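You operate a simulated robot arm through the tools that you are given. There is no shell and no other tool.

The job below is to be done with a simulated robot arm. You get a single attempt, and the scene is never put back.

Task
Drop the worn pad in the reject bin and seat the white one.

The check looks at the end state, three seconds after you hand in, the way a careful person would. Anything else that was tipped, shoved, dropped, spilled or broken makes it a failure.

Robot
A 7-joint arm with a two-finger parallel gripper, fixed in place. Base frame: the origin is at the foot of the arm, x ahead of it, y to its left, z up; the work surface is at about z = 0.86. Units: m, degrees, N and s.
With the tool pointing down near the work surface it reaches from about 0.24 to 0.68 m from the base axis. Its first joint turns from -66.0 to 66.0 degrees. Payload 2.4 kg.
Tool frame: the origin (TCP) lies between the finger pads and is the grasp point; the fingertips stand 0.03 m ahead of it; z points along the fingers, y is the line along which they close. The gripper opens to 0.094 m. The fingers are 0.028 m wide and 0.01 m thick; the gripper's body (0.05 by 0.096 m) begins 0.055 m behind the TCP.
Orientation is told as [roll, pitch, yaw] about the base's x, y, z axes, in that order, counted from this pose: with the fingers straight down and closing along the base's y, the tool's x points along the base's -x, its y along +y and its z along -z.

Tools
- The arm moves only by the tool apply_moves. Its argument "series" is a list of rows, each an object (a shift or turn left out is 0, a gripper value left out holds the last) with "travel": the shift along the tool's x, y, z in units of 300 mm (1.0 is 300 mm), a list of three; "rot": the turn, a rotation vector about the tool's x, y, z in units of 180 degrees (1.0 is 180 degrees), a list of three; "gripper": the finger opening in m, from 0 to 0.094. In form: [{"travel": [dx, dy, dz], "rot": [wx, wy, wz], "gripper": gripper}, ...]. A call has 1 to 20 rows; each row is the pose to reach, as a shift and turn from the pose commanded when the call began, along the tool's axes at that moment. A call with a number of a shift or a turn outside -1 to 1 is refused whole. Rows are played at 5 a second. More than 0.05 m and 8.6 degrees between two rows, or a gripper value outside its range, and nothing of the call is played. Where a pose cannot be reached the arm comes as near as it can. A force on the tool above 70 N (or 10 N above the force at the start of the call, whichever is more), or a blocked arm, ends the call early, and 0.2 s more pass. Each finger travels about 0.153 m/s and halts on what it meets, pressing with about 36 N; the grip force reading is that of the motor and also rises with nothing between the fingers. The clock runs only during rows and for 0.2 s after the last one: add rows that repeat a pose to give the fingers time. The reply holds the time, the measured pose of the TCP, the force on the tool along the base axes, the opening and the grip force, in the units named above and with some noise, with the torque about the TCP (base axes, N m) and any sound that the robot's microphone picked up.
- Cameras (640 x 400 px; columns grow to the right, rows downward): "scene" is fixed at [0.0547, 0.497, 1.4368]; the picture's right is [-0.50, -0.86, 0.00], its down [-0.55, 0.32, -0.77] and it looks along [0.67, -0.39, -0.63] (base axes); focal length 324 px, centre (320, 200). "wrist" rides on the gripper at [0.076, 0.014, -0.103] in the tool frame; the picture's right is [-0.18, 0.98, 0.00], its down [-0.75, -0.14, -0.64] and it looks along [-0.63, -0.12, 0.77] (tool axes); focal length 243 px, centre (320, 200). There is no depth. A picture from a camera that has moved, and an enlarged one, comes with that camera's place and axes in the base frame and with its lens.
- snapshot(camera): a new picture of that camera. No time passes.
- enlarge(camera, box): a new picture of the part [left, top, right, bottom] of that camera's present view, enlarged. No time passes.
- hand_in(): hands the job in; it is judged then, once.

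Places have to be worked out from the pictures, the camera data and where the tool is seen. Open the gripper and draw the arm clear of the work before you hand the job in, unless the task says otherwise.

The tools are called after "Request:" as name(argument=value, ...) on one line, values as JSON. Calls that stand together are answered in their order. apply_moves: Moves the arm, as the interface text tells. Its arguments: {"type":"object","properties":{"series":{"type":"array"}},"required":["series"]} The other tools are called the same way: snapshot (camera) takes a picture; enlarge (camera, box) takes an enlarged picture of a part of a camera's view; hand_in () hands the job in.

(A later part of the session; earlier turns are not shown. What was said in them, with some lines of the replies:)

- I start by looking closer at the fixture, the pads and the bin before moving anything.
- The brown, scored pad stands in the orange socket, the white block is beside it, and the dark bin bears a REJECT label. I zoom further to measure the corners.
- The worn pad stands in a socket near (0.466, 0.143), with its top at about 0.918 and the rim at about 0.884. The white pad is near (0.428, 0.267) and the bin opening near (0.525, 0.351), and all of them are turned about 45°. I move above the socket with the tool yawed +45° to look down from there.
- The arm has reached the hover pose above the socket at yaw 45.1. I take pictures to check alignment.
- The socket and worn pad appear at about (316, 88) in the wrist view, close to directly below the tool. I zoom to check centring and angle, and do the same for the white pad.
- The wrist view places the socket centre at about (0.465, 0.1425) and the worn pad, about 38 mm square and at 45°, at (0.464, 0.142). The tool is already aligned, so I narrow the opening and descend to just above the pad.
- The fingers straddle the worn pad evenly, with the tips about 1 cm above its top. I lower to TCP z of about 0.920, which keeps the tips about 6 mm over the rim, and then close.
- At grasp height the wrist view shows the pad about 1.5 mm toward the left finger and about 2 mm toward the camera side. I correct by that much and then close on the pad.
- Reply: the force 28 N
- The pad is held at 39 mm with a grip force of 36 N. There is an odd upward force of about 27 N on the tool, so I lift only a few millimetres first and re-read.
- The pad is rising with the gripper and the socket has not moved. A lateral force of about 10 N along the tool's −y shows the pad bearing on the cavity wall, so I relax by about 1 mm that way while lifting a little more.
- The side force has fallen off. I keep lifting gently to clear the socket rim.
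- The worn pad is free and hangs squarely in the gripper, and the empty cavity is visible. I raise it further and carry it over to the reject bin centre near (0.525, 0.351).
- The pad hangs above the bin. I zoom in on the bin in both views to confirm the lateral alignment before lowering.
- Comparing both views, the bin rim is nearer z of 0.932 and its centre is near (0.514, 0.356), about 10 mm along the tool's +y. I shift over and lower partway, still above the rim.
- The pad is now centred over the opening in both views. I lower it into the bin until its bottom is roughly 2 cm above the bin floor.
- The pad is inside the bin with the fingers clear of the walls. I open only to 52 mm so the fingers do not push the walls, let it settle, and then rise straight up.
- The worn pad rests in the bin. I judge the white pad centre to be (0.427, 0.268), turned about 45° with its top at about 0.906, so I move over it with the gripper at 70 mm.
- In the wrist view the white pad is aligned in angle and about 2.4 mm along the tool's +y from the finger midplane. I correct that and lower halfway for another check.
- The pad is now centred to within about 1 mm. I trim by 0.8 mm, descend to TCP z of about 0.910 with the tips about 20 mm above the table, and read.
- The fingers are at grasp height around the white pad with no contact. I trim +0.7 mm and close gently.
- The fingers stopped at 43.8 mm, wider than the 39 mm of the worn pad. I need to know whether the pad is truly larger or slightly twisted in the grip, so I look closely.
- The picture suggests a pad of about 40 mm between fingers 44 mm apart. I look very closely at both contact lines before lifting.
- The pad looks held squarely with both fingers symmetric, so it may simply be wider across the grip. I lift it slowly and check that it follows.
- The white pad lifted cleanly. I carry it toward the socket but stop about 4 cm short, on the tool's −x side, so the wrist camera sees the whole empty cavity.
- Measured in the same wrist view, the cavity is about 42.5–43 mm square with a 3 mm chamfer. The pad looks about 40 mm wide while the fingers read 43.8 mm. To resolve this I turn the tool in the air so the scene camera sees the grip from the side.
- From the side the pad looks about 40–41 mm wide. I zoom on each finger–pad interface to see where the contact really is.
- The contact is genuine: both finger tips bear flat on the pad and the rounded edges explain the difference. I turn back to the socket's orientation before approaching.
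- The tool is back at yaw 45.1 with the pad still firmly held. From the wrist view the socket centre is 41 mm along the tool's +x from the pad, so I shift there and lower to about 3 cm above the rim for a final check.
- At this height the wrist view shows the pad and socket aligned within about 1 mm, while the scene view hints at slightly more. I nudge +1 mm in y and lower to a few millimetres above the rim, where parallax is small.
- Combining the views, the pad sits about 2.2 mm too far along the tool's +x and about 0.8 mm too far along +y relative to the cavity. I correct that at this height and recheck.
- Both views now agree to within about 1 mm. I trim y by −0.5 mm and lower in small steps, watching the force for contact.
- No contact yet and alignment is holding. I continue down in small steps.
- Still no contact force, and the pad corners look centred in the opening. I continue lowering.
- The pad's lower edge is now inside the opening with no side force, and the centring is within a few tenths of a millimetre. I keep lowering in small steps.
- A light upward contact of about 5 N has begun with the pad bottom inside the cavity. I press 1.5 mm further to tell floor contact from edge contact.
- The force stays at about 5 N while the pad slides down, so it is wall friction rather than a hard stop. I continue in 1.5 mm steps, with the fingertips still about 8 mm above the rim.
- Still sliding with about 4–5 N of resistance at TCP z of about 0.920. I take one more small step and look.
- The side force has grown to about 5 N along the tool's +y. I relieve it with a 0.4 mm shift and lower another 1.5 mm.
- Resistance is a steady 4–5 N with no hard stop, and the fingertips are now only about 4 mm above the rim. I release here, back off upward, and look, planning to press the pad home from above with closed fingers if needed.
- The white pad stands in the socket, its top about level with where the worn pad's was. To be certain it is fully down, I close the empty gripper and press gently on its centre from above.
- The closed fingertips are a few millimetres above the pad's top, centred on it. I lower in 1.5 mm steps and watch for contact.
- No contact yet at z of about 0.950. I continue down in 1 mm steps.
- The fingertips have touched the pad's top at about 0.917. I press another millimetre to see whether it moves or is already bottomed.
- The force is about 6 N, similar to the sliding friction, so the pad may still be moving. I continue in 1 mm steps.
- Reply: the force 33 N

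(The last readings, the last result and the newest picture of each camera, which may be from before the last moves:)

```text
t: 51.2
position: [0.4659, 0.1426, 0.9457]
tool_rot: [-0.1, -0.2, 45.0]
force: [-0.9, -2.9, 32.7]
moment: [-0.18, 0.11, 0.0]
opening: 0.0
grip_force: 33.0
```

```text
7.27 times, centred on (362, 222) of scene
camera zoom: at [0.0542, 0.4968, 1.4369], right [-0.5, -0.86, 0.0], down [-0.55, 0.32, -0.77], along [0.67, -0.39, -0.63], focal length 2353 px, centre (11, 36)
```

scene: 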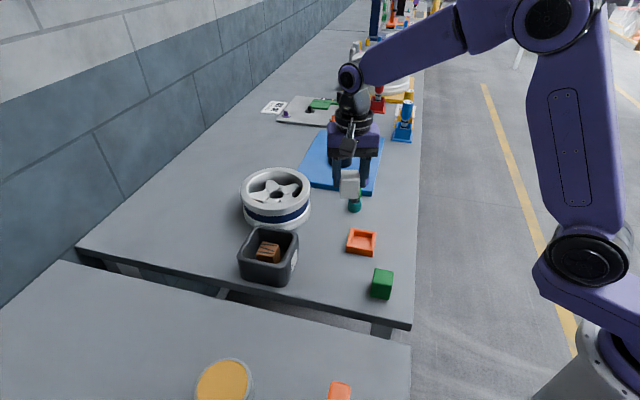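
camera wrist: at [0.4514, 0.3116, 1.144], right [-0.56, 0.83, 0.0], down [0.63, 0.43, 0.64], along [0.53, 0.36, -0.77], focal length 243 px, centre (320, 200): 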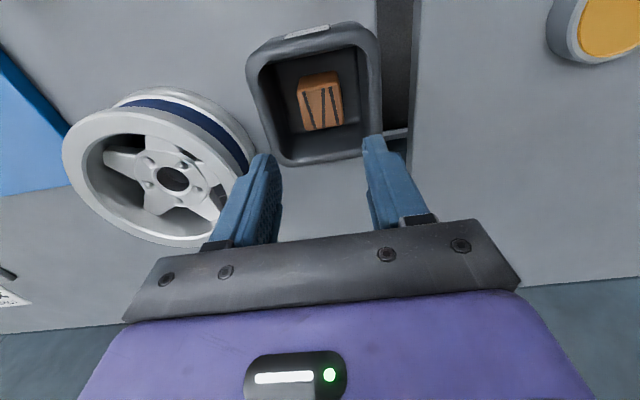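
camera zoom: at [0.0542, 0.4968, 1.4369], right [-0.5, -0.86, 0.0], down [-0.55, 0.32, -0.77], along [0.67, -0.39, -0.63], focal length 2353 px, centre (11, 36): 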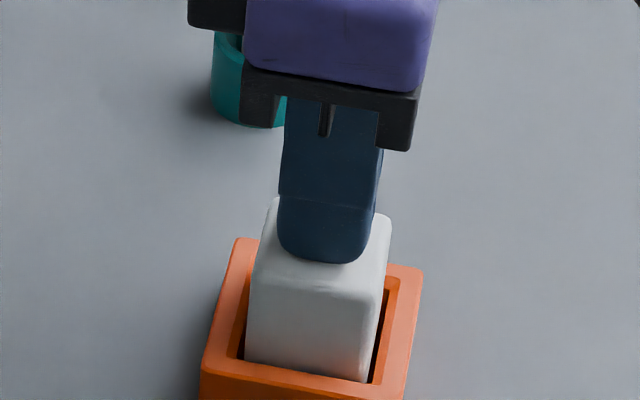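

The force jumped to 33 N, so the pad moved about 1.5 mm and is now bottomed on the socket floor. I lift straight off, open the gripper and inspect.

Request:
apply_moves(series=[{"travel": [0, 0, -0.005], "gripper": 0.0}, {"travel": [0, 0, -0.03], "gripper": 0.0}, {"travel": [0, 0, -0.1], "gripper": 0.0}, {"travel": [0, 0, -0.2], "gripper": 0.02}, {"travel": [0, 0, -0.3], "gripper": 0.05}, {"travel": [0, 0, -0.4], "gripper": 0.08}, {"travel": [0, 0, -0.4], "gripper": 0.09}, {"travel": [0, 0, -0.4], "gripper": 0.09}])

Request:
enlarge(camera="scene", box=[340, 215, 385, 260])

Request:
enlarge(camera="wrist", box=[260, 40, 380, 140])

Request:
snapshot(camera="scene")

```text
t: 53.0
position: [0.4672, 0.141, 1.0652]
tool_rot: [0.0, 0.1, 45.0]
force: [-0.4, 0.0, 0.8]
moment: [-0.01, 0.02, 0.02]
opening: 0.0898
grip_force: 0.1
```

```text
8.89 times, centred on (362, 238) of scene
camera zoom: at [0.0547, 0.497, 1.4368], right [-0.5, -0.86, 0.0], down [-0.55, 0.32, -0.77], along [0.67, -0.39, -0.63], focal length 2875 px, centre (-58, -133)
```

zoom: 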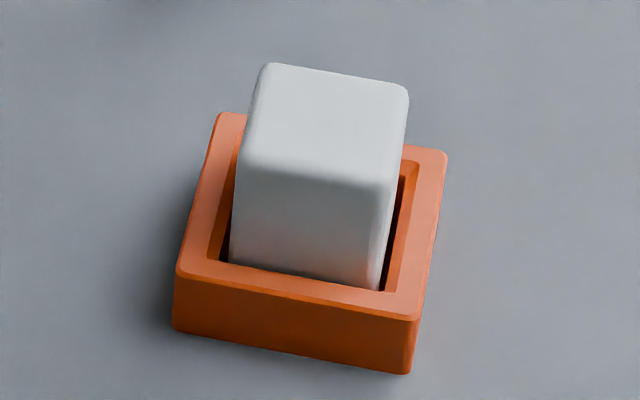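

```text
4.00 times, centred on (320, 90) of wrist
camera zoom: at [0.4019, 0.0988, 1.1681], right [-0.56, 0.83, 0.0], down [0.63, 0.43, 0.64], along [0.53, 0.36, -0.77], focal length 970 px, centre (320, 640)
```

zoom: 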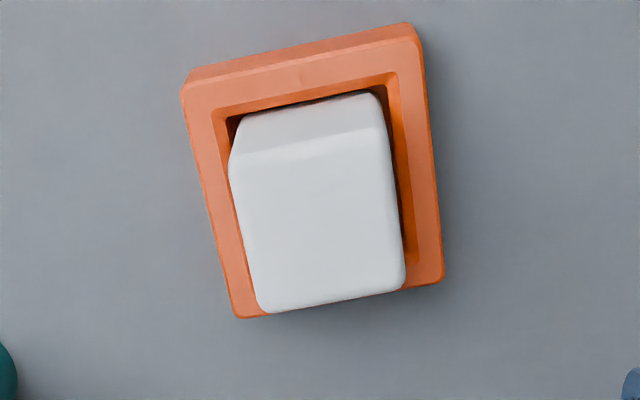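

```text
taken
```

scene: 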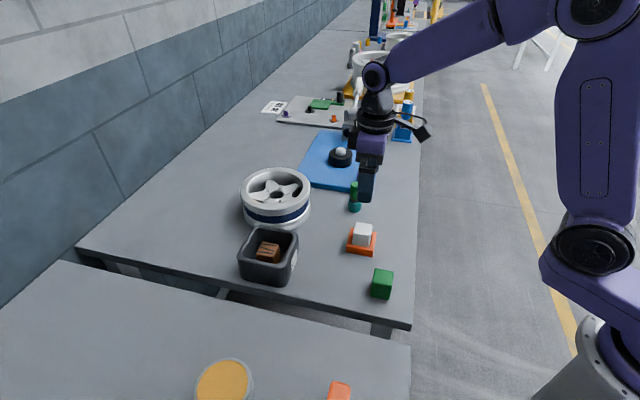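

The white pad is fully down, upright and square in the socket. The worn pad is in the reject bin and nothing else has moved. I withdraw the open gripper up and back to about the starting pose, clear of the work.

Request:
apply_moves(series=[{"travel": [0, 0, -0.09], "gripper": 0.09}, {"travel": [0, 0, -0.18], "gripper": 0.09}, {"travel": [0, 0, -0.26], "gripper": 0.09}, {"travel": [0.057, 0.037, -0.26], "rot": [0, 0, 0.031], "gripper": 0.09}, {"travel": [0.114, 0.074, -0.26], "rot": [0, 0, 0.062], "gripper": 0.09}, {"travel": [0.171, 0.111, -0.26], "rot": [0, 0, 0.094], "gripper": 0.09}, {"travel": [0.229, 0.148, -0.26], "rot": [0, 0, 0.125], "gripper": 0.09}, {"travel": [0.286, 0.186, -0.26], "rot": [0, 0, 0.156], "gripper": 0.09}, {"travel": [0.343, 0.223, -0.26], "rot": [0, 0, 0.188], "gripper": 0.09}, {"travel": [0.4, 0.26, -0.26], "rot": [0, 0, 0.219], "gripper": 0.09}, {"travel": [0.457, 0.297, -0.26], "rot": [0, 0, 0.25], "gripper": 0.09}, {"travel": [0.457, 0.297, -0.26], "rot": [0, 0, 0.25], "gripper": 0.09}, {"travel": [0.457, 0.297, -0.26], "rot": [0, 0, 0.25], "gripper": 0.09}])

Request:
snapshot(camera="scene")

Request:
enlarge(camera="scene", box=[220, 160, 440, 310])

Request:
enlarge(camera="wrist", box=[300, 40, 560, 240])

```text
t: 55.8
position: [0.3052, 0.1087, 1.1418]
tool_rot: [0.0, 0.0, 0.0]
force: [0.5, 0.2, -0.2]
moment: [0.03, 0.01, 0.01]
opening: 0.09
grip_force: 0.0
```

```text
taken
```

scene: 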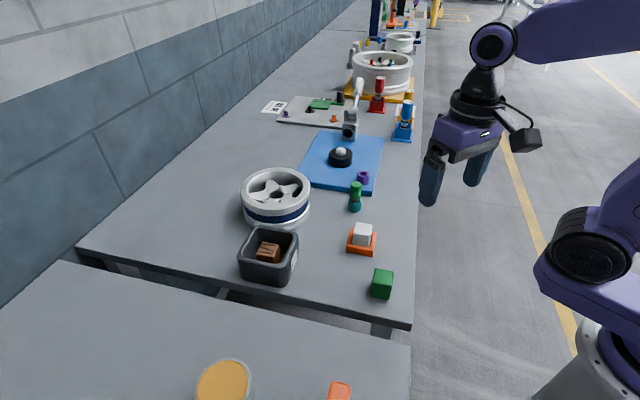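

```text
2.67 times, centred on (330, 235) of scene
camera zoom: at [0.0547, 0.497, 1.4368], right [-0.5, -0.86, 0.0], down [-0.55, 0.32, -0.77], along [0.67, -0.39, -0.63], focal length 863 px, centre (293, 107)
```

zoom: 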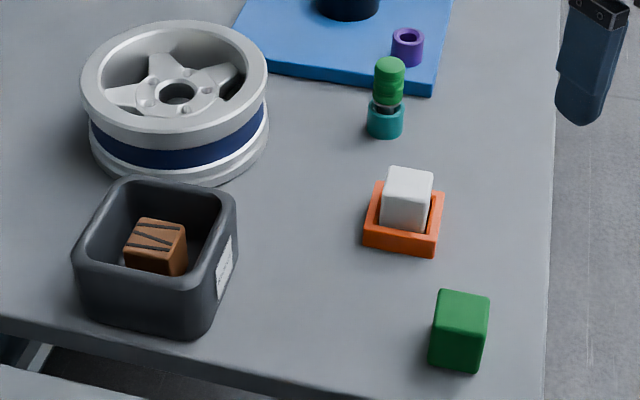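

```text
2.00 times, centred on (430, 140) of wrist
camera zoom: at [0.2292, 0.1237, 1.2444], right [0.18, 0.98, 0.0], down [0.75, -0.14, 0.64], along [0.63, -0.12, -0.77], focal length 485 px, centre (100, 320)
```

zoom: 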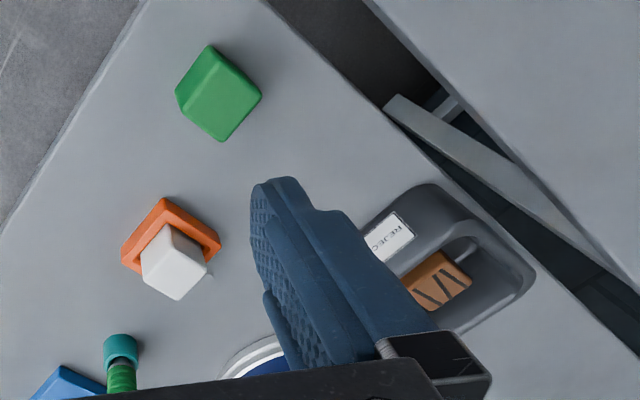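

The final views match the starting layout. The worn pad rests in the reject bin, the white pad is seated squarely in the orange socket, all other items are in their original places, and the open gripper is clear. I hand the job in.

Request:
hand_in()

```text
The job is handed in.
```

The worn pad is in the reject bin and the white pad is seated in the orange socket. I handed the job in, and no verdict has come back.

- **Worn pad:** I lifted it out of the socket, lowered it into the bin and released it about 2 cm above the floor. It came to rest upright.
- **White pad:** It was a snug fit, with about 5 N of friction on the way in. I released it just short of the bottom and pressed it from above with the closed fingers. It moved about 1.5 mm, then stopped hard at about 33 N, which I took as the socket floor. The pictures show it upright and square.
- **Everything else:** The last pictures match the starting layout apart from the two pads.
- **Arm:** It is back near its starting pose with the gripper open, clear of the work.
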